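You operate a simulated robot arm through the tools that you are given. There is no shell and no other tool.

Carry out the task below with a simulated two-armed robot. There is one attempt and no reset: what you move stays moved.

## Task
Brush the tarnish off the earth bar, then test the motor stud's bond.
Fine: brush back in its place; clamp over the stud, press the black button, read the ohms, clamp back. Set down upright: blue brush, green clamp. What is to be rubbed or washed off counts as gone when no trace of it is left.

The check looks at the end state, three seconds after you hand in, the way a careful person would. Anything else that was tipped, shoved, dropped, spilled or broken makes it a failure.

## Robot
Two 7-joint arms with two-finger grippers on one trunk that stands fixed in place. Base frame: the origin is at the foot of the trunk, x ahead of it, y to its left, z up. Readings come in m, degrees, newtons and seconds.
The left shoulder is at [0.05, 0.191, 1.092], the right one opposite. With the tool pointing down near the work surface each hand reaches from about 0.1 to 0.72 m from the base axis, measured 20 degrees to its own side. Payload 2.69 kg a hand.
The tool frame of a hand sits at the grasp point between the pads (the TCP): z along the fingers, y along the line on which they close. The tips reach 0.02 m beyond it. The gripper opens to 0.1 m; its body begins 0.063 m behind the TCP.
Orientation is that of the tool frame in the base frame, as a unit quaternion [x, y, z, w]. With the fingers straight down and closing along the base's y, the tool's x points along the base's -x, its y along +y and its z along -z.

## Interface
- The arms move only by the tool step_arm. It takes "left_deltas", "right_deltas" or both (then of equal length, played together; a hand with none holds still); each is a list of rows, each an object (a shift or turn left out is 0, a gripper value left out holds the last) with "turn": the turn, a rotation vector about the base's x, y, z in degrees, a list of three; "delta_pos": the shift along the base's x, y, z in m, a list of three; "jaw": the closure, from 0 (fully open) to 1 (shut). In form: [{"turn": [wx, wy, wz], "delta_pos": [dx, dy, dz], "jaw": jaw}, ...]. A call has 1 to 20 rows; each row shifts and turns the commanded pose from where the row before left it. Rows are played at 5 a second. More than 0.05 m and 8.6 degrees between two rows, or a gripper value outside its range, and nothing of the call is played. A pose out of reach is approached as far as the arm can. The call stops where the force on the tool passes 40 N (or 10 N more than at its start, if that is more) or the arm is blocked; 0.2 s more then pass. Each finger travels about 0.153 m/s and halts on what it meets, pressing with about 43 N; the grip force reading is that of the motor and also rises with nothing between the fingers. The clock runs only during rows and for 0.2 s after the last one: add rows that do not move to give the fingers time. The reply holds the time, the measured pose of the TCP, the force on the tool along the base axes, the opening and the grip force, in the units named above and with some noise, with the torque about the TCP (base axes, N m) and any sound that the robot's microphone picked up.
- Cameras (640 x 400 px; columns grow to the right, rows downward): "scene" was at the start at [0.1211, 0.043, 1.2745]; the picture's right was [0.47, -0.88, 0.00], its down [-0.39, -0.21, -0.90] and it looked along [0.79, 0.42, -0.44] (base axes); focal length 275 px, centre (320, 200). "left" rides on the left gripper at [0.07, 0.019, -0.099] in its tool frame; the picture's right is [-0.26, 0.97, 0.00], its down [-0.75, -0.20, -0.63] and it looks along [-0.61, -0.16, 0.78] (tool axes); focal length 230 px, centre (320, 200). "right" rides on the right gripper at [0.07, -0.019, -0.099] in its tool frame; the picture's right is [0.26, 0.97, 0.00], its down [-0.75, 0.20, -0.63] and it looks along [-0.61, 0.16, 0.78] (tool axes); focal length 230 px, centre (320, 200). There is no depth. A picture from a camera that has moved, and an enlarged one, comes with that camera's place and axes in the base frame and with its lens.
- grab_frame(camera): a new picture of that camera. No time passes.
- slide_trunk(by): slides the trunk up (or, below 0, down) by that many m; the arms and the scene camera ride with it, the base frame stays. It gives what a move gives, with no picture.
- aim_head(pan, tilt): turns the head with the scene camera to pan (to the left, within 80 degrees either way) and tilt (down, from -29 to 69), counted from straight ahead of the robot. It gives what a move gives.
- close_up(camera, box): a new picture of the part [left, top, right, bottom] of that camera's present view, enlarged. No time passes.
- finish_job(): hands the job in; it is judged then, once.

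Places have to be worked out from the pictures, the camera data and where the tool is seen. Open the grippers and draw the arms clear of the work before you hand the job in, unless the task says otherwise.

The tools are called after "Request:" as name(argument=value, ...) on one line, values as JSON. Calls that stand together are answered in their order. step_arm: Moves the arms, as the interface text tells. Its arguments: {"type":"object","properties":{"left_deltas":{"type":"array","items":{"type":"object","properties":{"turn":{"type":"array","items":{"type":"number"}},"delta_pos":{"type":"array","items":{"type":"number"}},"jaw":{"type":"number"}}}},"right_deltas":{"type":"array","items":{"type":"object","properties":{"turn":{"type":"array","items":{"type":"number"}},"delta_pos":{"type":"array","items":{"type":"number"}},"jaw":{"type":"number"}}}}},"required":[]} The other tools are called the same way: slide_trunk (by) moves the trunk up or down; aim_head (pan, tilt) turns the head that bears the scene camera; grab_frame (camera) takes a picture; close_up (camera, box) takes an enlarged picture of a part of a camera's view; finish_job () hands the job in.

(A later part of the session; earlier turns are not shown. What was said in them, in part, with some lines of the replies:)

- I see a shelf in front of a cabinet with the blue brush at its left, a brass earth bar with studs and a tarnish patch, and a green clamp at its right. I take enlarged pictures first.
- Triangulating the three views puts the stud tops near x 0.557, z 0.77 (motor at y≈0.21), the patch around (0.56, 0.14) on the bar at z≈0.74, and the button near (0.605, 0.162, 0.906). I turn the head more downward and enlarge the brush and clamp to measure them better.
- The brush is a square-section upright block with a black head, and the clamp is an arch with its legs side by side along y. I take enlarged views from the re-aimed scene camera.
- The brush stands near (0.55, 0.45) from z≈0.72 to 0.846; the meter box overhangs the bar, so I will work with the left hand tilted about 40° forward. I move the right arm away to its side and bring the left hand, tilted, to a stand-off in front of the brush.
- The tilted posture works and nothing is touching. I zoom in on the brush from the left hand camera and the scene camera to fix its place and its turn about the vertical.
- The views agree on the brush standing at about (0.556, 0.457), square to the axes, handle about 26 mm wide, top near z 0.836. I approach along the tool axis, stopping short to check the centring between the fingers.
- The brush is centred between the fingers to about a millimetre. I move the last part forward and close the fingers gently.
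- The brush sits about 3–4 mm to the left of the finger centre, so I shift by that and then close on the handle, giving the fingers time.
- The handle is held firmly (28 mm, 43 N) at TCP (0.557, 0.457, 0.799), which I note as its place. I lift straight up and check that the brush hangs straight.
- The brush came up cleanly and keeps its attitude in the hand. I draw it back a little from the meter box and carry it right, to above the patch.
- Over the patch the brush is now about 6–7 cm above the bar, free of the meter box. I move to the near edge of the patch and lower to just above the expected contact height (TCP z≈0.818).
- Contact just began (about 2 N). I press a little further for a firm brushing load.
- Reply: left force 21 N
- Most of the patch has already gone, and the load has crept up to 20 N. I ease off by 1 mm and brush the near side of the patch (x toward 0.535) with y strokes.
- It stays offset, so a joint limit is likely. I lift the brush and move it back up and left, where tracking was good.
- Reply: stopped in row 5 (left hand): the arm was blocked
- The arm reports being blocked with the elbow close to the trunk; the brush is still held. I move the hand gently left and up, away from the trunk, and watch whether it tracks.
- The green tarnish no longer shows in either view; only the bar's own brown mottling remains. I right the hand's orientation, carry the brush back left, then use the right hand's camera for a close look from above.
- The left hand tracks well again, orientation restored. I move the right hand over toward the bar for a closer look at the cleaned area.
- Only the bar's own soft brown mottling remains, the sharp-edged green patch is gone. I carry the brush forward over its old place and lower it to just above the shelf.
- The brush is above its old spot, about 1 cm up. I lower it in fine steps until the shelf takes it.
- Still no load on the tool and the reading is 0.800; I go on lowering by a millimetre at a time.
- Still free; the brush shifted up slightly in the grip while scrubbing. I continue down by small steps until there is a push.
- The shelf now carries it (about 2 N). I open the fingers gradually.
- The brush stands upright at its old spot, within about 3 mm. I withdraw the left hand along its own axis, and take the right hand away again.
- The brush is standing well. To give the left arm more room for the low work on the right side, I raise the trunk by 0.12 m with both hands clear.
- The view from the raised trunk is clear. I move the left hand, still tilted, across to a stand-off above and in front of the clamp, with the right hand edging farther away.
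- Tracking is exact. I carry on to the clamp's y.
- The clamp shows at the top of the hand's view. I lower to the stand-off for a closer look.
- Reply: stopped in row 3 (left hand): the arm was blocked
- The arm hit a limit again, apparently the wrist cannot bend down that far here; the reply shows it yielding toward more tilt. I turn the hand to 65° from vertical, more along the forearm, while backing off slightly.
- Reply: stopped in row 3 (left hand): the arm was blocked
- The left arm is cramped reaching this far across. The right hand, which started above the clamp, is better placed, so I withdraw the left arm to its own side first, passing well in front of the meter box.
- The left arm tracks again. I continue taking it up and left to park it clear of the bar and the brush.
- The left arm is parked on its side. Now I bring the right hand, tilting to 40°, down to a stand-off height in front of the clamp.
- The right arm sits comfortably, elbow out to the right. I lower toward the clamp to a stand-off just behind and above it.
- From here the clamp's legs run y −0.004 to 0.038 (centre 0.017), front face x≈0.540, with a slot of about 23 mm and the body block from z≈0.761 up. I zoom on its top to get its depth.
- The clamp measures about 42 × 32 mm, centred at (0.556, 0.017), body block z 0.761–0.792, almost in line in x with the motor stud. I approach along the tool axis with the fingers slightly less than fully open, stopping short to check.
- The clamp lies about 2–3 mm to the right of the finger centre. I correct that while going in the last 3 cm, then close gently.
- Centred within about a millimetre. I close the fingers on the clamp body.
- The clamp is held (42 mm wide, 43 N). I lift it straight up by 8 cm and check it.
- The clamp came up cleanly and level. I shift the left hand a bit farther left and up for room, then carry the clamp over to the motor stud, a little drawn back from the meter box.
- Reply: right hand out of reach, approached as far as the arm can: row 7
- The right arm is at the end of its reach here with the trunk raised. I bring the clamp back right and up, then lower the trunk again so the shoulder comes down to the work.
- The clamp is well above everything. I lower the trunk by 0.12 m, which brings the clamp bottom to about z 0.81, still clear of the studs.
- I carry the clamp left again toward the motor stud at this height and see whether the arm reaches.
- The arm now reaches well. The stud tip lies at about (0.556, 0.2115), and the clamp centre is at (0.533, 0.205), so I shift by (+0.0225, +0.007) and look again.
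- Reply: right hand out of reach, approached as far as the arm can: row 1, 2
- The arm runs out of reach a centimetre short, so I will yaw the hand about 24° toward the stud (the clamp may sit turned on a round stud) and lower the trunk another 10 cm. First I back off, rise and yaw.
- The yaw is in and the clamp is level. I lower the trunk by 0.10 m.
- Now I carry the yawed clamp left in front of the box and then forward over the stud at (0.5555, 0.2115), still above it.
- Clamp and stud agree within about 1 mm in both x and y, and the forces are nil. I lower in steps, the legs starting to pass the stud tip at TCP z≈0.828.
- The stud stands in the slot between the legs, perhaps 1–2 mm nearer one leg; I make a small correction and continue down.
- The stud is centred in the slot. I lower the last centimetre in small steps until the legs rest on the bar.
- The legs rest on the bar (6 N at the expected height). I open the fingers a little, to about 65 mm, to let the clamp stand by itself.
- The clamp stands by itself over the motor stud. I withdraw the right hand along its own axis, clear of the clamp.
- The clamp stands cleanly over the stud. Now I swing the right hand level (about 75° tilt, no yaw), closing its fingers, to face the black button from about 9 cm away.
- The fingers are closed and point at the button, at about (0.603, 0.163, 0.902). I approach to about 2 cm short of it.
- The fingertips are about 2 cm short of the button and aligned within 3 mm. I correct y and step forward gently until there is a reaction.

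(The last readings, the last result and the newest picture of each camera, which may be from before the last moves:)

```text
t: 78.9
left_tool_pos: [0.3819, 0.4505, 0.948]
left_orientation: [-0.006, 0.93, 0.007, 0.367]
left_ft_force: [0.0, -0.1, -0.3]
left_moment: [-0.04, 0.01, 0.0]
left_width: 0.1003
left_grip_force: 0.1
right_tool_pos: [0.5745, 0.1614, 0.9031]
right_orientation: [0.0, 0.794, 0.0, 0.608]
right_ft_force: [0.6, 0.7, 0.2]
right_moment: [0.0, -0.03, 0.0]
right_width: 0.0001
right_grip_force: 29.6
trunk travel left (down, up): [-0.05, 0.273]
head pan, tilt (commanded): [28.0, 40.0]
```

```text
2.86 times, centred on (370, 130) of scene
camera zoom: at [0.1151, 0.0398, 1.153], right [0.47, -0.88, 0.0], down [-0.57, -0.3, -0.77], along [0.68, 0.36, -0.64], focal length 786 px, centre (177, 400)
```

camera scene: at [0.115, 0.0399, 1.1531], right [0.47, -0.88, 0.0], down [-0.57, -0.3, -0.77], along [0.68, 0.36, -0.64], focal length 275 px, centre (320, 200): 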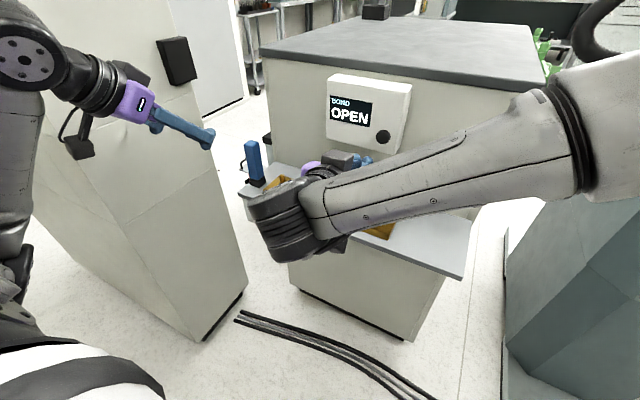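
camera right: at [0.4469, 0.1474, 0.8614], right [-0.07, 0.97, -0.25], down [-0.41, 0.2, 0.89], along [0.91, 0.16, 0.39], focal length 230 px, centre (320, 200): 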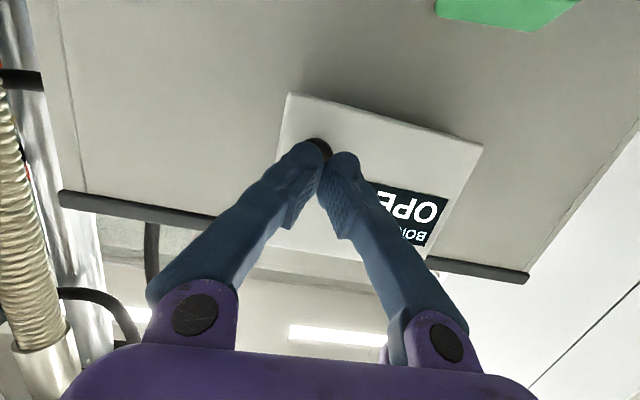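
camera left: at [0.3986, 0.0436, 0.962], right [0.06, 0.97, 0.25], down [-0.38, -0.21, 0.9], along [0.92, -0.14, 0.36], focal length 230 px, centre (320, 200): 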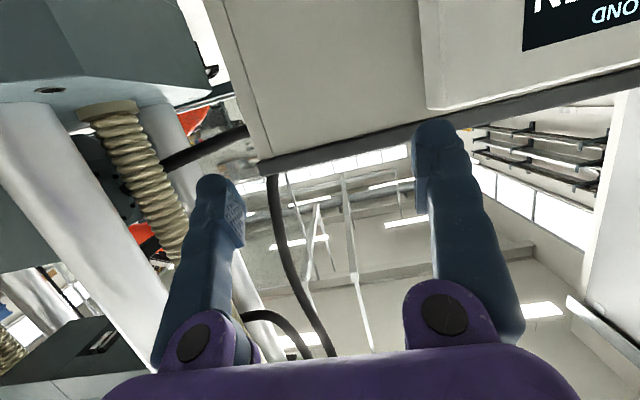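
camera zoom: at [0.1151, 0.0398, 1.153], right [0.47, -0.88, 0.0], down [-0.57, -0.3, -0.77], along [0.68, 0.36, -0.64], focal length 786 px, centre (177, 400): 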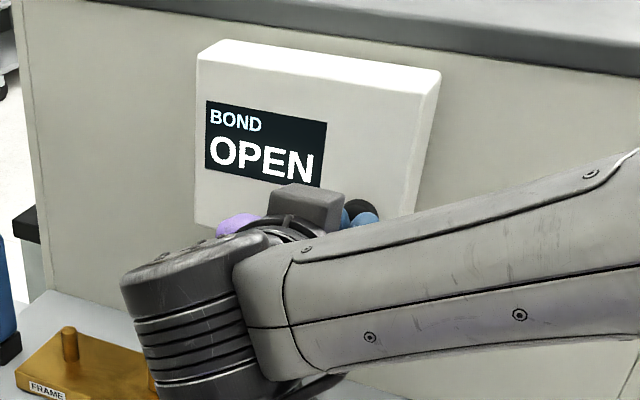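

Not yet touching; I continue in small steps of 3 mm, checking the force.

Request:
step_arm(right_deltas=[{"delta_pos": [0.003, 0, 0]}, {"delta_pos": [0.003, 0, 0]}, {}])

Request:
close_up(camera="scene", box=[290, 60, 450, 200])

```text
t: 79.7
left_tool_pos: [0.3823, 0.4499, 0.9489]
left_orientation: [-0.006, 0.93, 0.008, 0.366]
left_ft_force: [0.3, 0.0, -0.6]
left_moment: [0.02, 0.0, -0.02]
left_width: 0.1
left_grip_force: 0.1
right_tool_pos: [0.58, 0.1611, 0.9039]
right_orientation: [-0.001, 0.794, 0.0, 0.608]
right_ft_force: [-0.3, 0.5, 1.0]
right_moment: [0.05, -0.02, 0.03]
right_width: 0.0
right_grip_force: 29.3
trunk travel left (down, up): [-0.05, 0.273]
head pan, tilt (commanded): [28.0, 40.0]
```

```text
2.86 times, centred on (370, 130) of scene
camera zoom: at [0.1151, 0.0399, 1.153], right [0.47, -0.88, 0.0], down [-0.57, -0.3, -0.77], along [0.68, 0.36, -0.64], focal length 786 px, centre (177, 400)
```

zoom: 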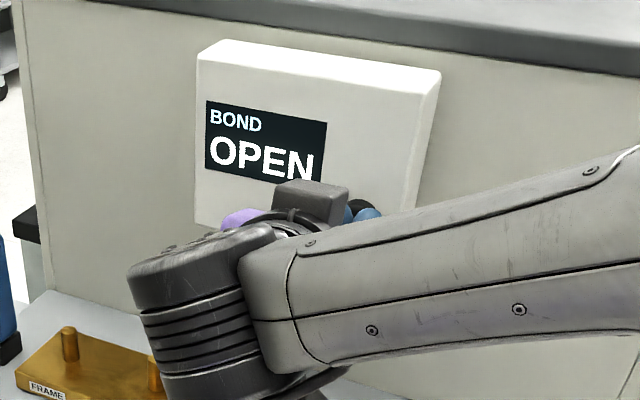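

No contact yet at tip x≈0.599. I go on by 2 mm steps.

Request:
step_arm(right_deltas=[{"delta_pos": [0.002, 0, 0.001]}, {"delta_pos": [0.002, 0, 0.001]}, {}])

```text
t: 80.5
left_tool_pos: [0.3823, 0.4503, 0.9486]
left_orientation: [-0.006, 0.93, 0.007, 0.366]
left_ft_force: [0.2, 0.1, 0.4]
left_moment: [0.0, 0.02, 0.01]
left_width: 0.1
left_grip_force: 0.1
right_tool_pos: [0.5832, 0.1621, 0.9062]
right_orientation: [-0.001, 0.794, 0.001, 0.607]
right_ft_force: [0.8, 0.1, -0.2]
right_moment: [-0.04, -0.02, 0.01]
right_width: 0.0001
right_grip_force: 29.2
trunk travel left (down, up): [-0.05, 0.273]
head pan, tilt (commanded): [28.0, 40.0]
```

Request:
step_arm(right_deltas=[{"delta_pos": [0.002, 0, 0]}, {"delta_pos": [0.002, 0, 0]}, {}])

Request:
close_up(camera="scene", box=[290, 60, 450, 200])

Request:
grab_frame(camera="right")

```text
t: 81.3
left_tool_pos: [0.3823, 0.4496, 0.9486]
left_orientation: [-0.006, 0.931, 0.007, 0.366]
left_ft_force: [0.1, -0.1, -0.7]
left_moment: [0.03, 0.0, 0.03]
left_width: 0.0999
left_grip_force: 0.1
right_tool_pos: [0.5878, 0.1602, 0.906]
right_orientation: [0.0, 0.793, 0.0, 0.609]
right_ft_force: [0.2, -0.2, -0.6]
right_moment: [-0.02, 0.0, -0.01]
right_width: 0.0
right_grip_force: 29.5
trunk travel left (down, up): [-0.05, 0.273]
head pan, tilt (commanded): [28.0, 40.0]
```

```text
2.86 times, centred on (370, 130) of scene
camera zoom: at [0.1151, 0.0399, 1.153], right [0.47, -0.88, 0.0], down [-0.57, -0.3, -0.77], along [0.68, 0.36, -0.64], focal length 786 px, centre (177, 400)
```

zoom: 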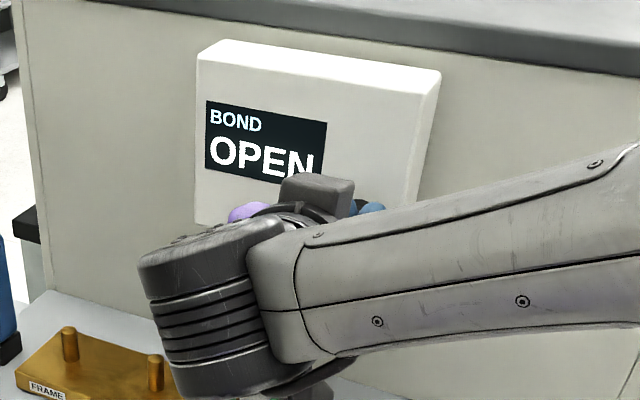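

```text
taken
camera right: at [0.4732, 0.143, 0.8634], right [-0.07, 0.97, -0.25], down [-0.41, 0.2, 0.89], along [0.91, 0.16, 0.39], focal length 230 px, centre (320, 200)
```

right: 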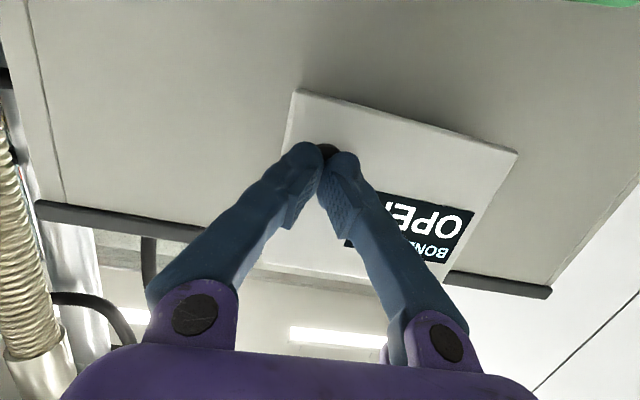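

Still no contact, and the button shows centred between the tips. I continue forward in small steps.

Request:
step_arm(right_deltas=[{"delta_pos": [0.002, 0.0015, 0]}, {"delta_pos": [0.002, 0, 0]}, {}])

```text
t: 82.1
left_tool_pos: [0.3822, 0.4493, 0.9492]
left_orientation: [-0.006, 0.931, 0.008, 0.366]
left_ft_force: [-0.9, -0.2, 0.0]
left_moment: [0.0, 0.03, -0.01]
left_width: 0.1
left_grip_force: 0.0
right_tool_pos: [0.5925, 0.1621, 0.9044]
right_orientation: [-0.001, 0.793, 0.0, 0.609]
right_ft_force: [-2.1, -0.4, 1.1]
right_moment: [-0.02, -0.02, 0.01]
right_width: 0.0061
right_grip_force: 29.1
trunk travel left (down, up): [-0.05, 0.273]
head pan, tilt (commanded): [28.0, 40.0]
```

Contact: about 2 N, with the tips slightly spread by the button. I press on in 1–2 mm steps and watch the display.

Request:
step_arm(right_deltas=[{"delta_pos": [0.0015, 0, 0]}, {"delta_pos": [0.0015, 0, 0]}, {}])

Request:
close_up(camera="scene", box=[290, 60, 450, 200])

Request:
close_up(camera="right", box=[240, 80, 400, 220])

```text
t: 82.9
left_tool_pos: [0.3812, 0.451, 0.9484]
left_orientation: [-0.007, 0.93, 0.008, 0.367]
left_ft_force: [-0.2, -0.2, -0.2]
left_moment: [-0.02, 0.0, -0.04]
left_width: 0.0998
left_grip_force: 0.0
right_tool_pos: [0.5939, 0.1616, 0.9052]
right_orientation: [-0.001, 0.794, 0.001, 0.608]
right_ft_force: [-1.4, -0.9, -1.8]
right_moment: [0.02, 0.0, 0.01]
right_width: 0.0061
right_grip_force: 29.4
trunk travel left (down, up): [-0.05, 0.273]
head pan, tilt (commanded): [28.0, 40.0]
heard: click
```

```text
2.86 times, centred on (370, 130) of scene
camera zoom: at [0.1149, 0.0399, 1.153], right [0.47, -0.88, 0.0], down [-0.57, -0.3, -0.77], along [0.68, 0.36, -0.64], focal length 786 px, centre (177, 400)
```

zoom: 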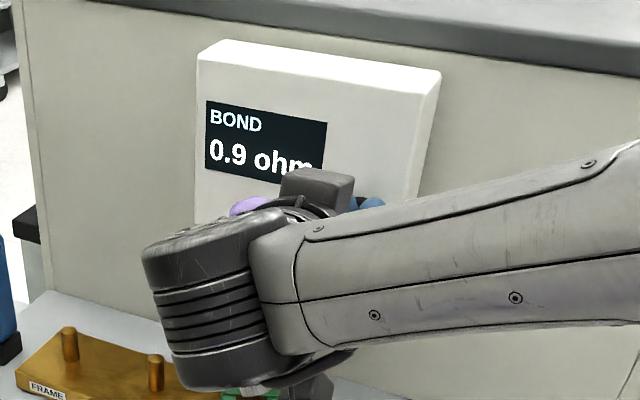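

```text
2.86 times, centred on (320, 150) of right
camera zoom: at [0.4797, 0.1452, 0.8634], right [-0.07, 0.97, -0.25], down [-0.41, 0.2, 0.89], along [0.91, 0.16, 0.39], focal length 657 px, centre (320, 343)
```

zoom: 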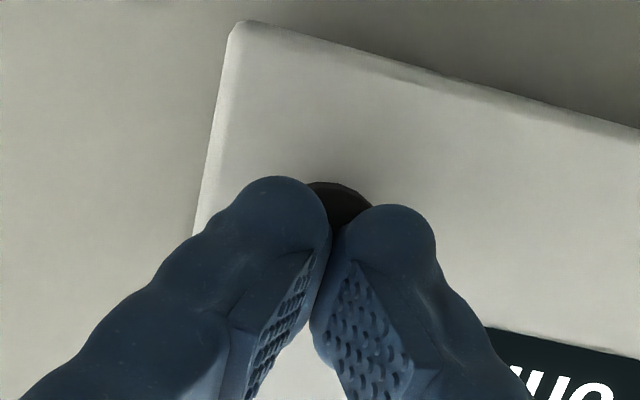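

A click was heard and the display now shows "0.9 ohm". I enlarge it to read it exactly, then back the hand off straight.

Request:
close_up(camera="scene", box=[322, 85, 386, 125])

Request:
step_arm(right_deltas=[{"delta_pos": [-0.01, 0, 0]}, {"delta_pos": [-0.02, 0, 0]}, {"delta_pos": [-0.03, 0, 0.0]}, {"delta_pos": [-0.04, 0, 0]}, {}])

Request:
close_up(camera="scene", box=[290, 60, 450, 200])

Request:
grab_frame(camera="right")

```text
10.00 times, centred on (354, 105) of scene
camera zoom: at [0.1149, 0.0399, 1.153], right [0.47, -0.88, 0.0], down [-0.57, -0.3, -0.77], along [0.68, 0.36, -0.64], focal length 2751 px, centre (-20, 1150)
```

zoom: 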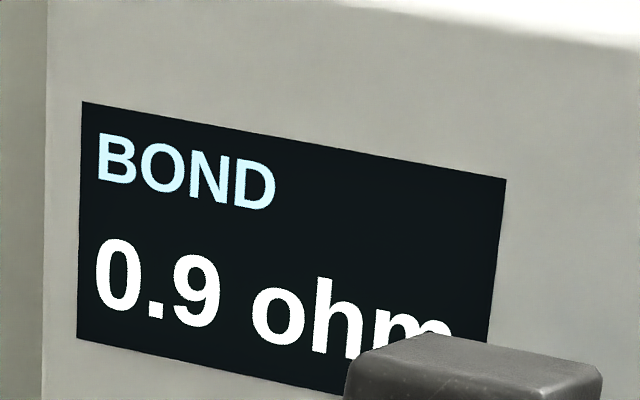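

```text
t: 84.1
left_tool_pos: [0.3819, 0.4494, 0.9495]
left_orientation: [-0.007, 0.931, 0.008, 0.366]
left_ft_force: [0.1, 0.8, 0.2]
left_moment: [0.01, -0.01, 0.03]
left_width: 0.0998
left_grip_force: 0.0
right_tool_pos: [0.4938, 0.1627, 0.9072]
right_orientation: [-0.001, 0.793, 0.001, 0.609]
right_ft_force: [0.0, -0.3, -0.2]
right_moment: [-0.02, 0.0, 0.01]
right_width: 0.0
right_grip_force: 29.9
trunk travel left (down, up): [-0.05, 0.273]
head pan, tilt (commanded): [28.0, 40.0]
```

```text
2.86 times, centred on (370, 130) of scene
camera zoom: at [0.1149, 0.0399, 1.1531], right [0.47, -0.88, 0.0], down [-0.57, -0.3, -0.77], along [0.68, 0.36, -0.64], focal length 786 px, centre (177, 400)
```

zoom: 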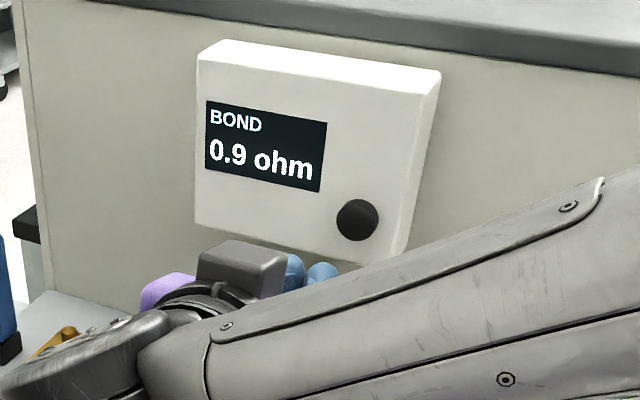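

```text
taken
camera right: at [0.38, 0.145, 0.8651], right [-0.07, 0.97, -0.25], down [-0.41, 0.2, 0.89], along [0.91, 0.16, 0.39], focal length 230 px, centre (320, 200)
```

right: 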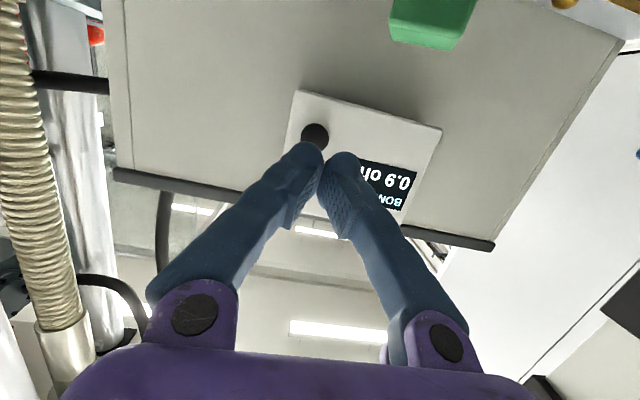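

The reading is 0.9 ohm. Now I bring the right hand back to the grasp attitude (40° tilt, 24° yaw) and open it to the same width, at the stand-off behind the clamp.

Request:
step_arm(right_deltas=[{"turn": [-1.227, 5.733, 3.857], "delta_pos": [-0.005, 0.002, 0.005], "jaw": 1.0}, {"turn": [-1.227, 5.733, 3.857], "delta_pos": [-0.004, 0.002, 0.0], "jaw": 0.7}, {"turn": [-1.227, 5.733, 3.857], "delta_pos": [-0.004, 0.003, 0], "jaw": 0.34}, {"turn": [-1.227, 5.733, 3.857], "delta_pos": [0, 0.003, -0.003]}, {"turn": [-1.227, 5.733, 3.857], "delta_pos": [0, 0.003, -0.008]}, {"turn": [-1.227, 5.733, 3.857], "delta_pos": [0, 0.002, -0.008]}, {}])

Request:
grab_frame(camera="right")

Request:
grab_frame(camera="scene")

```text
t: 85.7
left_tool_pos: [0.3823, 0.4495, 0.9486]
left_orientation: [-0.006, 0.93, 0.007, 0.367]
left_ft_force: [-0.1, -0.5, 0.3]
left_moment: [-0.04, 0.03, -0.01]
left_width: 0.1
left_grip_force: 0.2
right_tool_pos: [0.4841, 0.1774, 0.8927]
right_orientation: [-0.196, 0.919, 0.072, 0.334]
right_ft_force: [0.6, -0.5, 0.2]
right_moment: [-0.02, 0.03, 0.02]
right_width: 0.0659
right_grip_force: 0.0
trunk travel left (down, up): [-0.05, 0.273]
head pan, tilt (commanded): [28.0, 40.0]
```

```text
taken
camera right: at [0.3831, 0.114, 0.9233], right [-0.57, 0.8, -0.16], down [0.07, 0.25, 0.96], along [0.81, 0.54, -0.2], focal length 230 px, centre (320, 200)
```

right: 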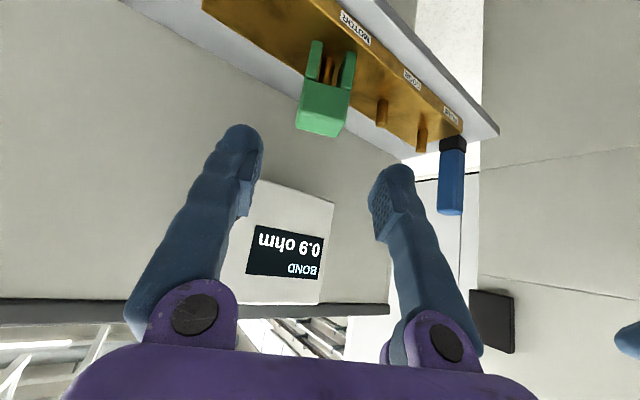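

```text
taken
camera scene: at [0.1151, 0.0398, 1.153], right [0.47, -0.88, 0.0], down [-0.57, -0.3, -0.77], along [0.68, 0.36, -0.64], focal length 275 px, centre (320, 200)
```

scene: 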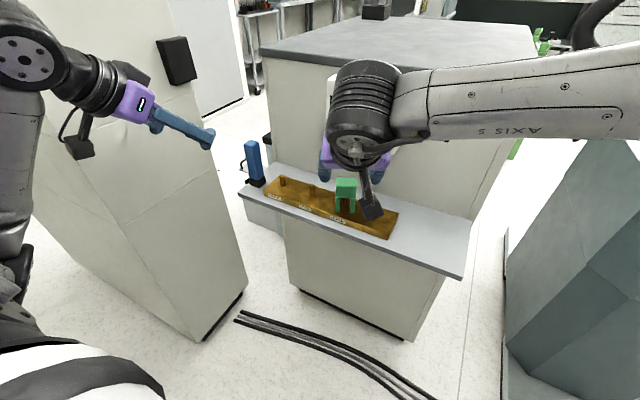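

The view matches the one after release. I go back in along the tool axis to the grasp point, stopping once to check.

Request:
step_arm(right_deltas=[{"delta_pos": [0, 0, -0.005]}, {"delta_pos": [0.0233, 0.0107, -0.0307]}, {"delta_pos": [0.0233, 0.0107, -0.0307]}, {}])

Request:
grab_frame(camera="right")

```text
t: 86.7
left_tool_pos: [0.3819, 0.4511, 0.9478]
left_orientation: [-0.006, 0.931, 0.007, 0.366]
left_ft_force: [0.4, 1.2, 0.5]
left_moment: [0.0, -0.02, -0.01]
left_width: 0.0997
left_grip_force: 0.0
right_tool_pos: [0.5296, 0.1999, 0.8247]
right_orientation: [-0.196, 0.919, 0.072, 0.335]
right_ft_force: [0.6, -0.9, -1.0]
right_moment: [0.01, 0.03, 0.03]
right_width: 0.066
right_grip_force: 0.1
trunk travel left (down, up): [-0.05, 0.273]
head pan, tilt (commanded): [28.0, 40.0]
```

```text
taken
camera right: at [0.4297, 0.1369, 0.8561], right [-0.57, 0.8, -0.17], down [0.07, 0.25, 0.96], along [0.82, 0.54, -0.2], focal length 230 px, centre (320, 200)
```

right: 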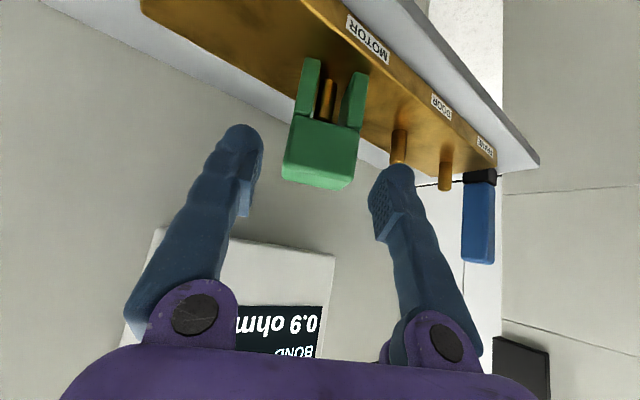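

The clamp is well between the fingers. I make the last 4 cm and compare with the picture at release.

Request:
step_arm(right_deltas=[{"delta_pos": [0.0122, 0.005, -0.0146]}, {"delta_pos": [0.0122, 0.005, -0.0146]}, {}])

Request:
grab_frame(camera="right")

```text
t: 87.5
left_tool_pos: [0.3821, 0.4506, 0.9488]
left_orientation: [-0.006, 0.93, 0.007, 0.367]
left_ft_force: [-0.1, -0.3, 0.5]
left_moment: [-0.02, 0.01, 0.0]
left_width: 0.0999
left_grip_force: 0.0
right_tool_pos: [0.5532, 0.2092, 0.7946]
right_orientation: [-0.196, 0.919, 0.071, 0.334]
right_ft_force: [0.2, 0.2, 0.2]
right_moment: [0.0, -0.01, 0.0]
right_width: 0.0659
right_grip_force: 0.1
trunk travel left (down, up): [-0.05, 0.273]
head pan, tilt (commanded): [28.0, 40.0]
```

```text
taken
camera right: at [0.4526, 0.1458, 0.8259], right [-0.57, 0.8, -0.17], down [0.07, 0.25, 0.96], along [0.82, 0.54, -0.2], focal length 230 px, centre (320, 200)
```

right: 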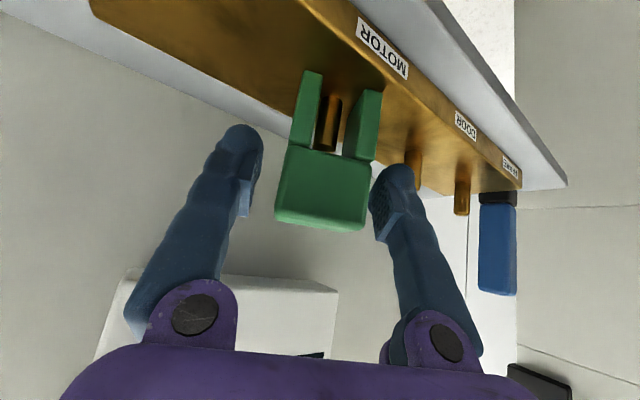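

The view matches the release picture apart from the hand being 1–2 mm lower. I raise by that and close on the clamp.

Request:
step_arm(right_deltas=[{"delta_pos": [0, 0, 0.0018]}, {"jaw": 0.5}, {"jaw": 0.7}, {"jaw": 1.0}, {}, {}])

Request:
grab_frame(camera="right")

```text
t: 88.9
left_tool_pos: [0.3816, 0.4503, 0.9495]
left_orientation: [-0.006, 0.93, 0.007, 0.366]
left_ft_force: [-0.9, -0.5, 0.1]
left_moment: [-0.04, -0.01, 0.0]
left_width: 0.0999
left_grip_force: 0.1
right_tool_pos: [0.553, 0.2085, 0.797]
right_orientation: [-0.197, 0.919, 0.072, 0.335]
right_ft_force: [-0.2, -0.1, 0.4]
right_moment: [-0.02, -0.03, 0.0]
right_width: 0.0426
right_grip_force: 43.1
trunk travel left (down, up): [-0.05, 0.273]
head pan, tilt (commanded): [28.0, 40.0]
```

```text
taken
camera right: at [0.4528, 0.1456, 0.828], right [-0.57, 0.8, -0.17], down [0.07, 0.25, 0.96], along [0.82, 0.54, -0.2], focal length 230 px, centre (320, 200)
```

right: 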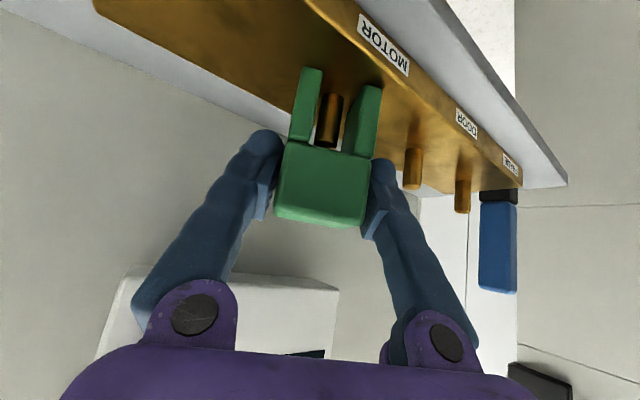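

The clamp is held again (42.6 mm). I lift it straight up off the stud.

Request:
step_arm(right_deltas=[{"delta_pos": [0, 0, 0.008]}, {"delta_pos": [0, 0, 0.015]}, {"delta_pos": [0, 0, 0.02]}, {"delta_pos": [0, 0, 0.025]}, {"delta_pos": [-0.02, 0, 0.002]}, {"delta_pos": [-0.02, 0, 0.0]}, {}])

Request:
grab_frame(camera="right")

Request:
grab_frame(camera="scene")

```text
t: 90.5
left_tool_pos: [0.382, 0.451, 0.9494]
left_orientation: [-0.006, 0.931, 0.008, 0.366]
left_ft_force: [0.1, -0.1, -0.4]
left_moment: [0.0, 0.0, -0.01]
left_width: 0.1004
left_grip_force: 0.1
right_tool_pos: [0.5119, 0.2101, 0.8669]
right_orientation: [-0.195, 0.919, 0.071, 0.334]
right_ft_force: [-0.2, -0.1, 0.1]
right_moment: [-0.05, 0.01, 0.01]
right_width: 0.0426
right_grip_force: 43.2
trunk travel left (down, up): [-0.05, 0.273]
head pan, tilt (commanded): [28.0, 40.0]
```

```text
taken
camera right: at [0.4126, 0.1475, 0.8979], right [-0.57, 0.8, -0.17], down [0.07, 0.25, 0.96], along [0.82, 0.54, -0.2], focal length 230 px, centre (320, 200)
```

right: 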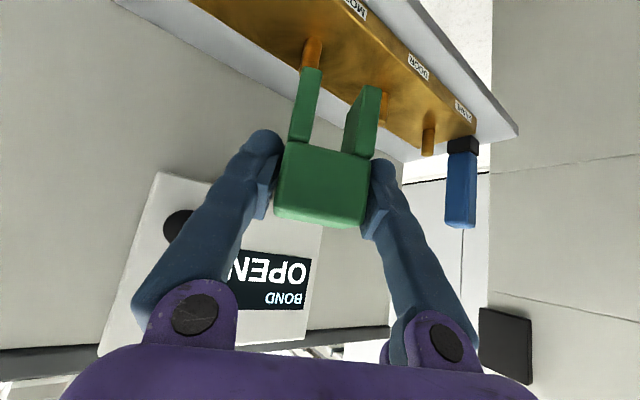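

```text
taken
camera scene: at [0.115, 0.0399, 1.153], right [0.47, -0.88, 0.0], down [-0.57, -0.3, -0.77], along [0.68, 0.36, -0.64], focal length 275 px, centre (320, 200)
```

scene: 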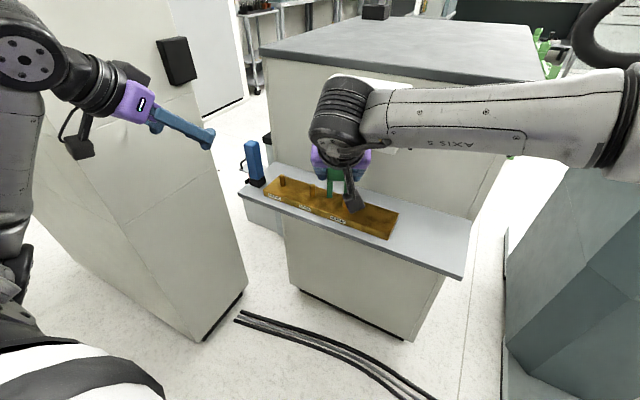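

The clamp is off the stud and the display is back to OPEN. I carry it right and undo the yaw.

Request:
step_arm(right_deltas=[{"delta_pos": [0, -0.031, 0]}, {"delta_pos": [0, -0.031, 0]}, {"turn": [0, 0, -8], "delta_pos": [0, -0.03, 0.005]}, {"turn": [0, 0, -8], "delta_pos": [0, -0.025, 0.005]}, {"turn": [0, 0, -8], "delta_pos": [0, -0.02, 0]}, {}])

Request:
grab_frame(camera="scene")

```text
t: 91.9
left_tool_pos: [0.3815, 0.4492, 0.9492]
left_orientation: [-0.006, 0.93, 0.007, 0.366]
left_ft_force: [-0.1, 0.2, -1.1]
left_moment: [0.02, 0.01, -0.03]
left_width: 0.1001
left_grip_force: 0.0
right_tool_pos: [0.5124, 0.0716, 0.8783]
right_orientation: [0.001, 0.94, -0.001, 0.342]
right_ft_force: [0.1, -0.3, -1.5]
right_moment: [0.0, 0.0, -0.03]
right_width: 0.0427
right_grip_force: 42.4
trunk travel left (down, up): [-0.05, 0.273]
head pan, tilt (commanded): [28.0, 40.0]
```

```text
taken
camera scene: at [0.1151, 0.0399, 1.153], right [0.47, -0.88, 0.0], down [-0.57, -0.3, -0.77], along [0.68, 0.36, -0.64], focal length 275 px, centre (320, 200)
```

scene: 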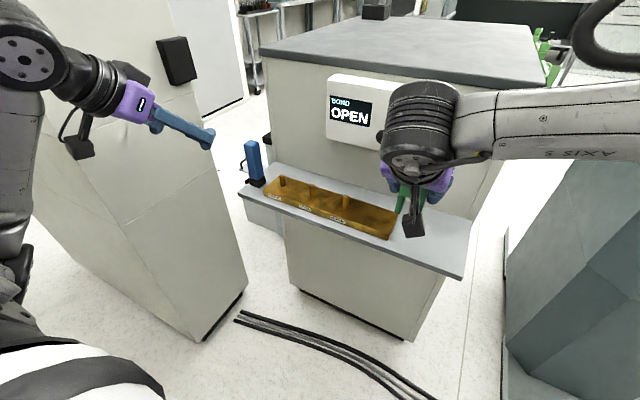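

Orientation is as at the first grasp. I raise the trunk by 0.15 m so the arm can lower the clamp comfortably at its own place.

Request:
slide_trunk(by=0.15)

```text
t: 93.6
left_tool_pos: [0.3814, 0.4505, 1.0977]
left_orientation: [-0.006, 0.93, 0.007, 0.367]
left_ft_force: [-0.1, 0.3, -0.4]
left_moment: [0.01, 0.0, 0.0]
left_width: 0.1
left_grip_force: 0.1
right_tool_pos: [0.5125, 0.0712, 1.0274]
right_orientation: [0.0, 0.94, 0.0, 0.342]
right_ft_force: [0.0, -0.3, -1.7]
right_moment: [0.0, 0.01, -0.03]
right_width: 0.0428
right_grip_force: 43.1
trunk travel left (down, up): [-0.2, 0.123]
head pan, tilt (commanded): [28.0, 40.0]
```

Now I bring the clamp over its old place (0.556, 0.016), still about 7 cm up.

Request:
step_arm(right_deltas=[{"delta_pos": [0, -0.0276, -0.035]}, {"delta_pos": [0, -0.0276, -0.035]}, {"delta_pos": [0.0145, 0, -0.035]}, {"delta_pos": [0.0145, 0, -0.035]}, {"delta_pos": [0.0145, 0, -0.035]}, {}])

Request:
grab_frame(camera="right")

Request:
grab_frame(camera="scene")

```text
t: 95.0
left_tool_pos: [0.381, 0.4507, 1.0986]
left_orientation: [-0.007, 0.93, 0.007, 0.367]
left_ft_force: [0.2, -0.6, 0.1]
left_moment: [0.01, -0.01, 0.0]
left_width: 0.0998
left_grip_force: 0.0
right_tool_pos: [0.5586, 0.0166, 0.851]
right_orientation: [-0.001, 0.94, 0.001, 0.342]
right_ft_force: [0.1, 0.0, -2.1]
right_moment: [-0.03, 0.01, -0.04]
right_width: 0.0423
right_grip_force: 42.6
trunk travel left (down, up): [-0.2, 0.123]
head pan, tilt (commanded): [28.0, 40.0]
```

```text
taken
camera right: at [0.4406, 0.0009, 0.8817], right [-0.2, 0.97, -0.17], down [0.17, 0.2, 0.96], along [0.97, 0.16, -0.2], focal length 230 px, centre (320, 200)
```

right: 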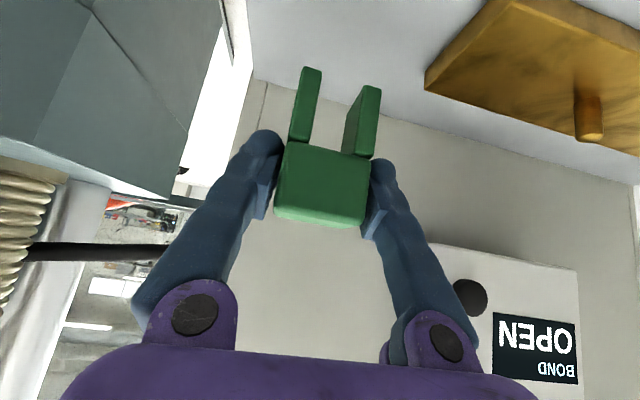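

```text
taken
camera scene: at [0.115, 0.0398, 1.3031], right [0.47, -0.88, 0.0], down [-0.57, -0.3, -0.77], along [0.68, 0.36, -0.64], focal length 275 px, centre (320, 200)
```

scene: 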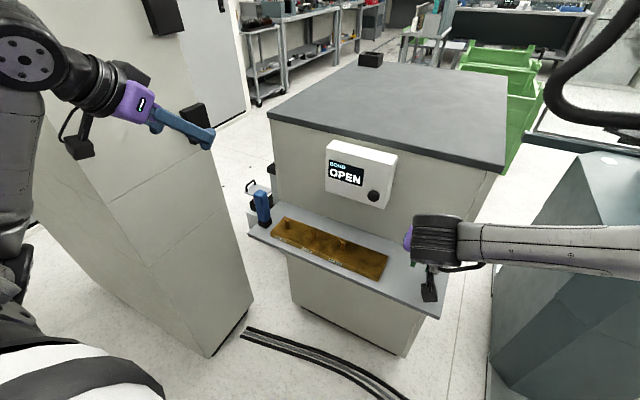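

The clamp hangs over its old spot, 1–2 mm off in x and y by the averaged readings; I correct that and lower to about a centimetre above the shelf.

Request:
step_arm(right_deltas=[{"delta_pos": [-0.0015, -0.0015, -0.02]}, {"delta_pos": [0, 0, -0.02]}, {"delta_pos": [0, 0, -0.02]}, {"delta_pos": [0, 0, -0.005]}, {}])

Request:
grab_frame(camera="right")

```text
t: 96.2
left_tool_pos: [0.382, 0.45, 1.0981]
left_orientation: [-0.006, 0.93, 0.007, 0.366]
left_ft_force: [-0.4, 0.3, 0.2]
left_moment: [0.01, 0.01, 0.02]
left_width: 0.1002
left_grip_force: 0.1
right_tool_pos: [0.5539, 0.0162, 0.7862]
right_orientation: [-0.001, 0.94, 0.001, 0.342]
right_ft_force: [0.0, -1.1, -0.9]
right_moment: [-0.03, 0.02, -0.01]
right_width: 0.0428
right_grip_force: 43.3
trunk travel left (down, up): [-0.2, 0.123]
head pan, tilt (commanded): [28.0, 40.0]
```

```text
taken
camera right: at [0.437, -0.0007, 0.8173], right [-0.2, 0.97, -0.17], down [0.17, 0.2, 0.96], along [0.97, 0.16, -0.2], focal length 230 px, centre (320, 200)
```

right: 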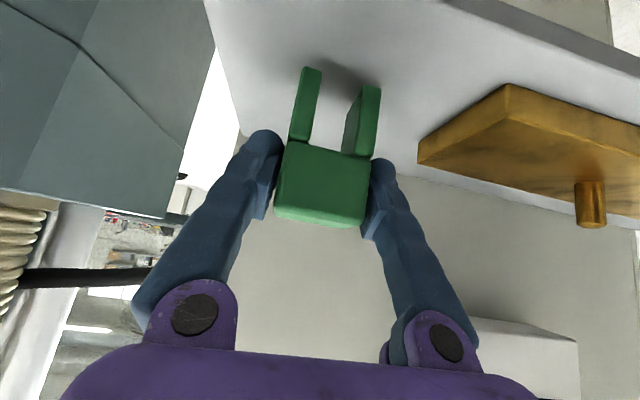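

Close to home; I add 2 mm in x and lower in fine steps to contact.

Request:
step_arm(right_deltas=[{"delta_pos": [0.002, 0, -0.003]}, {"delta_pos": [0, 0, -0.002]}, {"delta_pos": [0, 0, -0.001]}, {}])

```text
t: 97.2
left_tool_pos: [0.3821, 0.4503, 1.0992]
left_orientation: [-0.006, 0.931, 0.007, 0.366]
left_ft_force: [0.3, 0.5, 0.2]
left_moment: [0.0, -0.01, 0.0]
left_width: 0.0998
left_grip_force: 0.1
right_tool_pos: [0.5556, 0.016, 0.7819]
right_orientation: [0.0, 0.94, 0.0, 0.341]
right_ft_force: [-0.8, 0.3, -0.2]
right_moment: [0.03, 0.01, -0.02]
right_width: 0.0425
right_grip_force: 43.4
trunk travel left (down, up): [-0.2, 0.123]
head pan, tilt (commanded): [28.0, 40.0]
```

Request:
step_arm(right_deltas=[{"delta_pos": [0, 0, -0.0015]}, {"delta_pos": [0, 0, -0.001]}, {}])

```text
t: 98.0
left_tool_pos: [0.3816, 0.4495, 1.0984]
left_orientation: [-0.006, 0.93, 0.007, 0.366]
left_ft_force: [0.3, 0.1, 0.4]
left_moment: [-0.01, 0.02, 0.04]
left_width: 0.1001
left_grip_force: 0.1
right_tool_pos: [0.5555, 0.0152, 0.7782]
right_orientation: [-0.001, 0.94, 0.0, 0.342]
right_ft_force: [0.6, -0.6, -0.4]
right_moment: [-0.02, 0.0, -0.01]
right_width: 0.0427
right_grip_force: 42.7
trunk travel left (down, up): [-0.2, 0.123]
head pan, tilt (commanded): [28.0, 40.0]
```

No contact yet at 0.778; another millimetre or so down.

Request:
step_arm(right_deltas=[{"delta_pos": [0, 0, -0.001]}, {}, {"delta_pos": [0, 0, -0.0008]}, {}])

```text
t: 99.0
left_tool_pos: [0.3813, 0.4504, 1.0992]
left_orientation: [-0.007, 0.931, 0.008, 0.366]
left_ft_force: [0.0, -0.2, -0.1]
left_moment: [0.01, 0.02, 0.03]
left_width: 0.1
left_grip_force: 0.0
right_tool_pos: [0.5569, 0.0159, 0.7773]
right_orientation: [0.0, 0.939, 0.0, 0.343]
right_ft_force: [-1.4, -1.3, 4.8]
right_moment: [-0.09, 0.16, 0.02]
right_width: 0.0428
right_grip_force: 43.5
trunk travel left (down, up): [-0.2, 0.123]
head pan, tilt (commanded): [28.0, 40.0]
```

The shelf carries it (5 N) at (0.557, 0.016), its original place. I ease slightly and open the fingers.

Request:
step_arm(right_deltas=[{"delta_pos": [0, 0, 0.0006], "jaw": 0.54}, {"jaw": 0.48}, {"jaw": 0.35}, {"jaw": 0.2}, {"jaw": 0.15}, {}])

Request:
grab_frame(camera="right")

```text
t: 100.4
left_tool_pos: [0.3828, 0.4488, 1.0984]
left_orientation: [-0.007, 0.93, 0.008, 0.367]
left_ft_force: [0.3, -0.1, 0.1]
left_moment: [0.0, 0.04, 0.03]
left_width: 0.1001
left_grip_force: 0.1
right_tool_pos: [0.5561, 0.0155, 0.7782]
right_orientation: [-0.001, 0.94, 0.0, 0.342]
right_ft_force: [-1.0, 0.6, 0.0]
right_moment: [0.01, -0.02, -0.01]
right_width: 0.0849
right_grip_force: 0.1
trunk travel left (down, up): [-0.2, 0.123]
head pan, tilt (commanded): [28.0, 40.0]
```

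```text
taken
camera right: at [0.4389, -0.0014, 0.8089], right [-0.2, 0.97, -0.17], down [0.17, 0.2, 0.96], along [0.97, 0.16, -0.2], focal length 230 px, centre (320, 200)
```

right: 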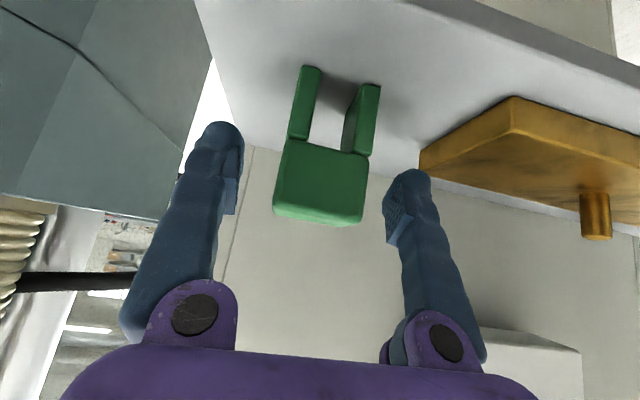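

The clamp stands upright in its old place. I withdraw the right hand along its axis and up.

Request:
step_arm(right_deltas=[{"delta_pos": [-0.0129, 0, 0.0153]}, {"delta_pos": [-0.0257, 0, 0.0306]}, {"delta_pos": [-0.0257, 0, 0.0306]}, {"delta_pos": [-0.0257, 0, 0.0306]}, {"delta_pos": [-0.01, -0.02, 0.04]}, {"delta_pos": [-0.01, -0.03, 0.035]}, {}])

Request:
grab_frame(camera="right")

Request:
grab_frame(camera="scene")

```text
t: 102.0
left_tool_pos: [0.3829, 0.4497, 1.0993]
left_orientation: [-0.006, 0.93, 0.008, 0.366]
left_ft_force: [0.4, -0.1, 0.5]
left_moment: [0.0, 0.0, 0.02]
left_width: 0.0998
left_grip_force: 0.1
right_tool_pos: [0.4457, -0.0356, 0.9607]
right_orientation: [0.0, 0.94, -0.001, 0.342]
right_ft_force: [-0.3, 0.3, 0.5]
right_moment: [0.0, -0.02, -0.02]
right_width: 0.0853
right_grip_force: 0.1
trunk travel left (down, up): [-0.2, 0.123]
head pan, tilt (commanded): [28.0, 40.0]
```

```text
taken
camera right: at [0.3285, -0.0526, 0.9924], right [-0.2, 0.97, -0.17], down [0.17, 0.2, 0.96], along [0.97, 0.16, -0.2], focal length 230 px, centre (320, 200)
```

right: 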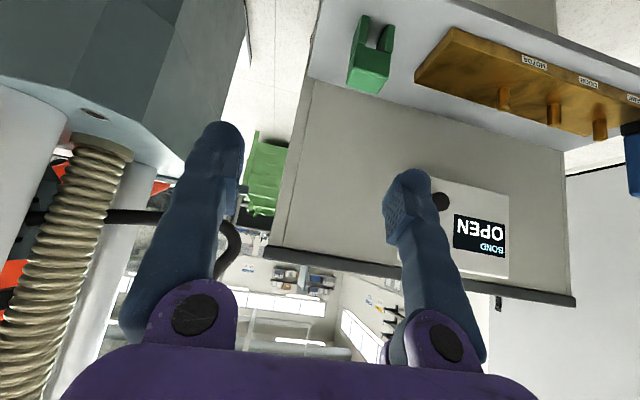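

```text
taken
camera scene: at [0.1152, 0.0401, 1.303], right [0.47, -0.88, 0.0], down [-0.57, -0.3, -0.77], along [0.68, 0.36, -0.64], focal length 275 px, centre (320, 200)
```

scene: 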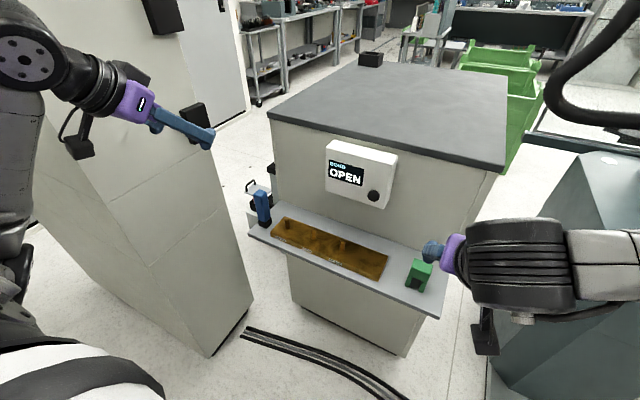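

Everything is in place. I check the bar, clamp and brush closely once more.

Request:
close_up(camera="scene", box=[320, 220, 448, 320])

Request:
close_up(camera="scene", box=[230, 170, 326, 245])

Request:
close_up(camera="right", box=[340, 0, 500, 120])

```text
4.00 times, centred on (384, 270) of scene
camera zoom: at [0.1152, 0.0401, 1.303], right [0.47, -0.88, 0.0], down [-0.57, -0.3, -0.77], along [0.68, 0.36, -0.64], focal length 1100 px, centre (64, -80)
```

zoom: 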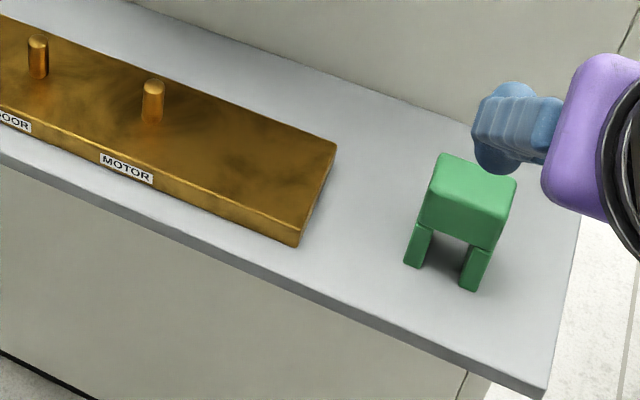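

```text
5.33 times, centred on (278, 208) of scene
camera zoom: at [0.1152, 0.0401, 1.303], right [0.47, -0.88, 0.0], down [-0.57, -0.3, -0.77], along [0.68, 0.36, -0.64], focal length 1467 px, centre (544, 160)
```

zoom: 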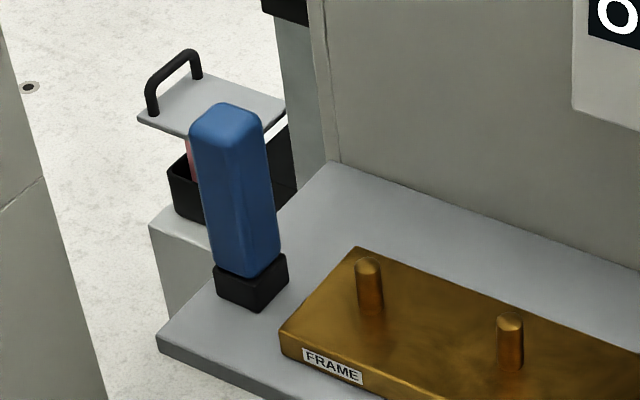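

```text
3.33 times, centred on (420, 60) of right
camera zoom: at [0.3285, -0.0526, 0.9924], right [-0.2, 0.97, -0.17], down [0.17, 0.2, 0.96], along [0.97, 0.16, -0.2], focal length 767 px, centre (-13, 667)
```

zoom: 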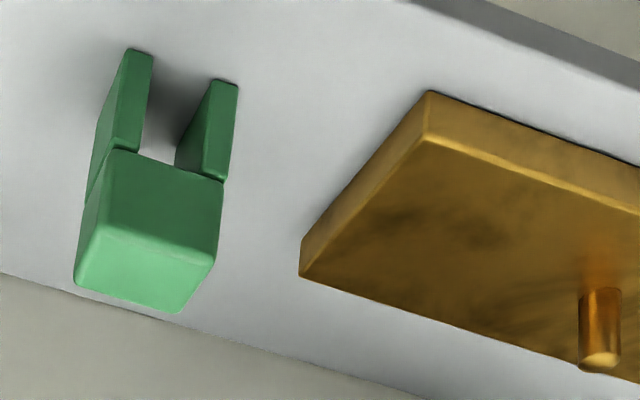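

The clamp and brush stand upright in place. For certainty about the tarnish I bring the right hand's camera closer to the bar, staying well in front of it.

Request:
step_arm(right_deltas=[{"delta_pos": [0, 0.04, -0.01]}, {"delta_pos": [0, 0.04, -0.015]}, {"delta_pos": [0, 0.04, -0.015]}, {"delta_pos": [0.0, 0.03, -0.01]}, {}])

Request:
close_up(camera="right", box=[260, 30, 420, 130])

Request:
grab_frame(camera="right")

```text
t: 103.2
left_tool_pos: [0.3815, 0.4499, 1.0989]
left_orientation: [-0.007, 0.93, 0.008, 0.367]
left_ft_force: [0.4, -0.1, 0.0]
left_moment: [0.03, 0.0, 0.0]
left_width: 0.1002
left_grip_force: 0.0
right_tool_pos: [0.4463, 0.1162, 0.9095]
right_orientation: [-0.001, 0.94, 0.0, 0.342]
right_ft_force: [-0.4, 0.2, -0.5]
right_moment: [-0.02, 0.04, 0.0]
right_width: 0.0848
right_grip_force: 0.1
trunk travel left (down, up): [-0.2, 0.123]
head pan, tilt (commanded): [28.0, 40.0]
```

```text
4.00 times, centred on (340, 80) of right
camera zoom: at [0.3286, 0.099, 0.941], right [-0.2, 0.97, -0.17], down [0.17, 0.2, 0.96], along [0.97, 0.16, -0.2], focal length 920 px, centre (240, 680)
```

zoom: 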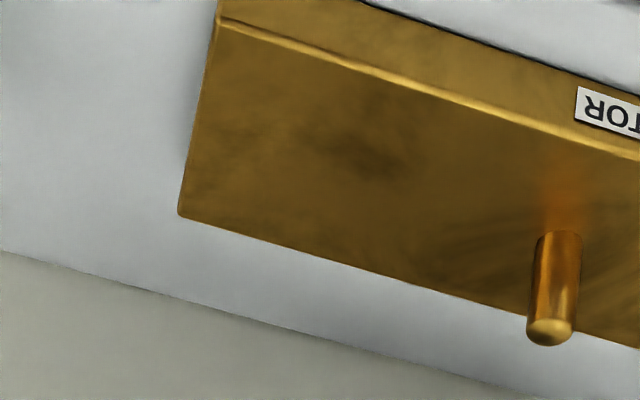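

```text
taken
camera right: at [0.3286, 0.099, 0.941], right [-0.2, 0.97, -0.17], down [0.17, 0.2, 0.96], along [0.97, 0.16, -0.2], focal length 230 px, centre (320, 200)
```

right: 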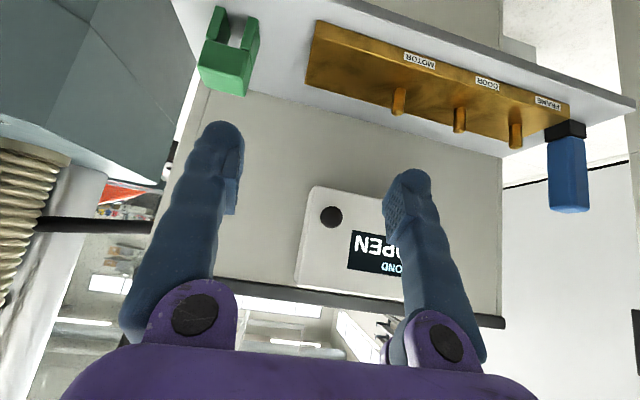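

No green or sharp-edged remnant shows, just the brass mottling. I compare with the untouched left part of the bar to be sure that mottling is the bar's own.

Request:
close_up(camera="right", box=[300, 15, 580, 155])

Request:
close_up(camera="scene", box=[262, 205, 406, 295])

```text
2.29 times, centred on (440, 85) of right
camera zoom: at [0.3286, 0.099, 0.941], right [-0.2, 0.97, -0.17], down [0.17, 0.2, 0.96], along [0.97, 0.16, -0.2], focal length 526 px, centre (46, 463)
```

zoom: 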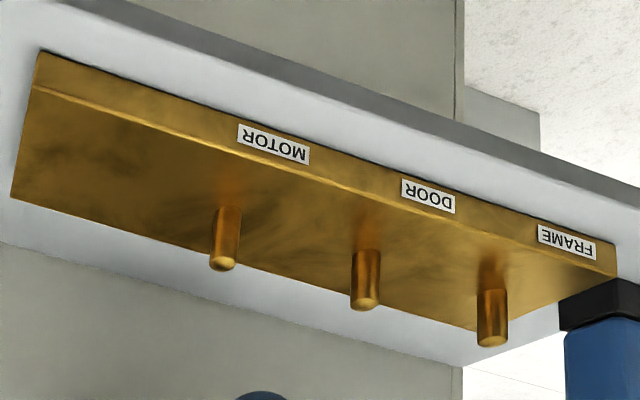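

```text
4.44 times, centred on (334, 250) of scene
camera zoom: at [0.115, 0.0397, 1.3031], right [0.47, -0.88, 0.0], down [-0.57, -0.3, -0.77], along [0.68, 0.36, -0.64], focal length 1223 px, centre (258, -22)
```

zoom: 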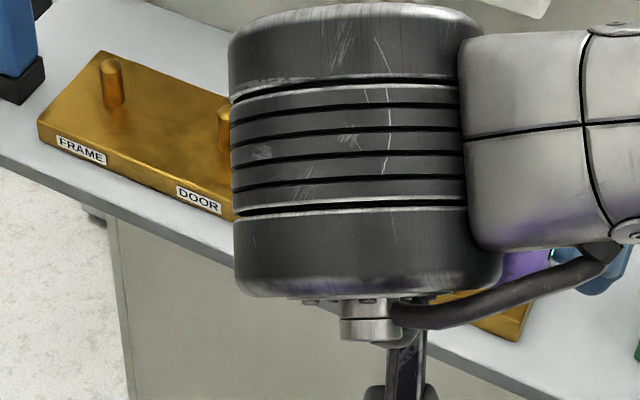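

The mottling is the same all along the bar, so the tarnish is gone. I draw the right arm back to its side with the gripper open; the left one is already clear and open.

Request:
step_arm(right_deltas=[{"delta_pos": [-0.015, -0.02, 0.03], "jaw": 0}, {"delta_pos": [-0.015, -0.035, 0.03]}, {"delta_pos": [-0.015, -0.04, 0.025]}, {"delta_pos": [-0.015, -0.04, 0.025]}, {"delta_pos": [-0.01, -0.04, 0.025]}, {"delta_pos": [-0.01, -0.04, 0.02]}, {"delta_pos": [-0.01, -0.04, 0.02]}, {}])

Request:
grab_frame(camera="scene")

Request:
close_up(camera="scene", box=[240, 130, 464, 320])

```text
t: 105.0
left_tool_pos: [0.3819, 0.4491, 1.0986]
left_orientation: [-0.006, 0.93, 0.007, 0.367]
left_ft_force: [0.3, -0.2, -0.2]
left_moment: [0.01, 0.02, 0.0]
left_width: 0.0999
left_grip_force: 0.1
right_tool_pos: [0.3623, -0.1386, 1.0882]
right_orientation: [-0.001, 0.94, 0.0, 0.341]
right_ft_force: [0.1, -0.4, 0.7]
right_moment: [-0.04, 0.04, -0.02]
right_width: 0.0999
right_grip_force: 0.1
right hand out of reach, approached as far as the arm can: row 7
trunk travel left (down, up): [-0.2, 0.123]
head pan, tilt (commanded): [28.0, 40.0]
```

```text
taken
camera scene: at [0.1152, 0.0401, 1.303], right [0.47, -0.88, 0.0], down [-0.57, -0.3, -0.77], along [0.68, 0.36, -0.64], focal length 275 px, centre (320, 200)
```

scene: 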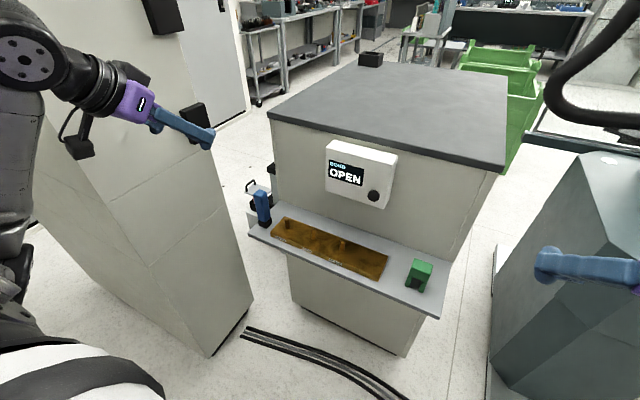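

```text
2.11 times, centred on (352, 225) of scene
camera zoom: at [0.1152, 0.0401, 1.303], right [0.47, -0.88, 0.0], down [-0.57, -0.3, -0.77], along [0.68, 0.36, -0.64], focal length 579 px, centre (253, 147)
```

zoom: 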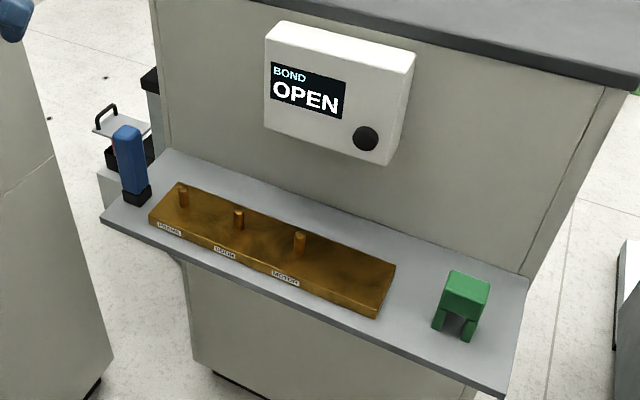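

The final state shows the brush and clamp upright in their places, the bar clean, both arms clear and open. The motor stud's bond read 0.9 ohm, so I hand the job in.

Request:
finish_job()

```text
The job is handed in.
```

The earth bar is brushed clean, and the motor stud's bond tested at **0.9 ohm**.

- **Bar:** Close views from two cameras show no green tarnish left. The faint brown mottling that remains runs along the whole bar, including parts I never brushed.
- **Brush and clamp:** Both are back in their places, standing upright. By the readings and pictures, each is within about 3 mm of where it started.
- **Test:** The clamp sat over the motor stud, turned about 24°, when I pressed the black button. After I lifted the clamp off, the display went back to OPEN.
- **Arm trouble:** The left arm was blocked twice, once near the end of the brushing and again when I first reached for the clamp. The right arm did the clamp and button work instead, and I saw nothing else touched or moved.

Both arms are clear of the work with their grippers open.
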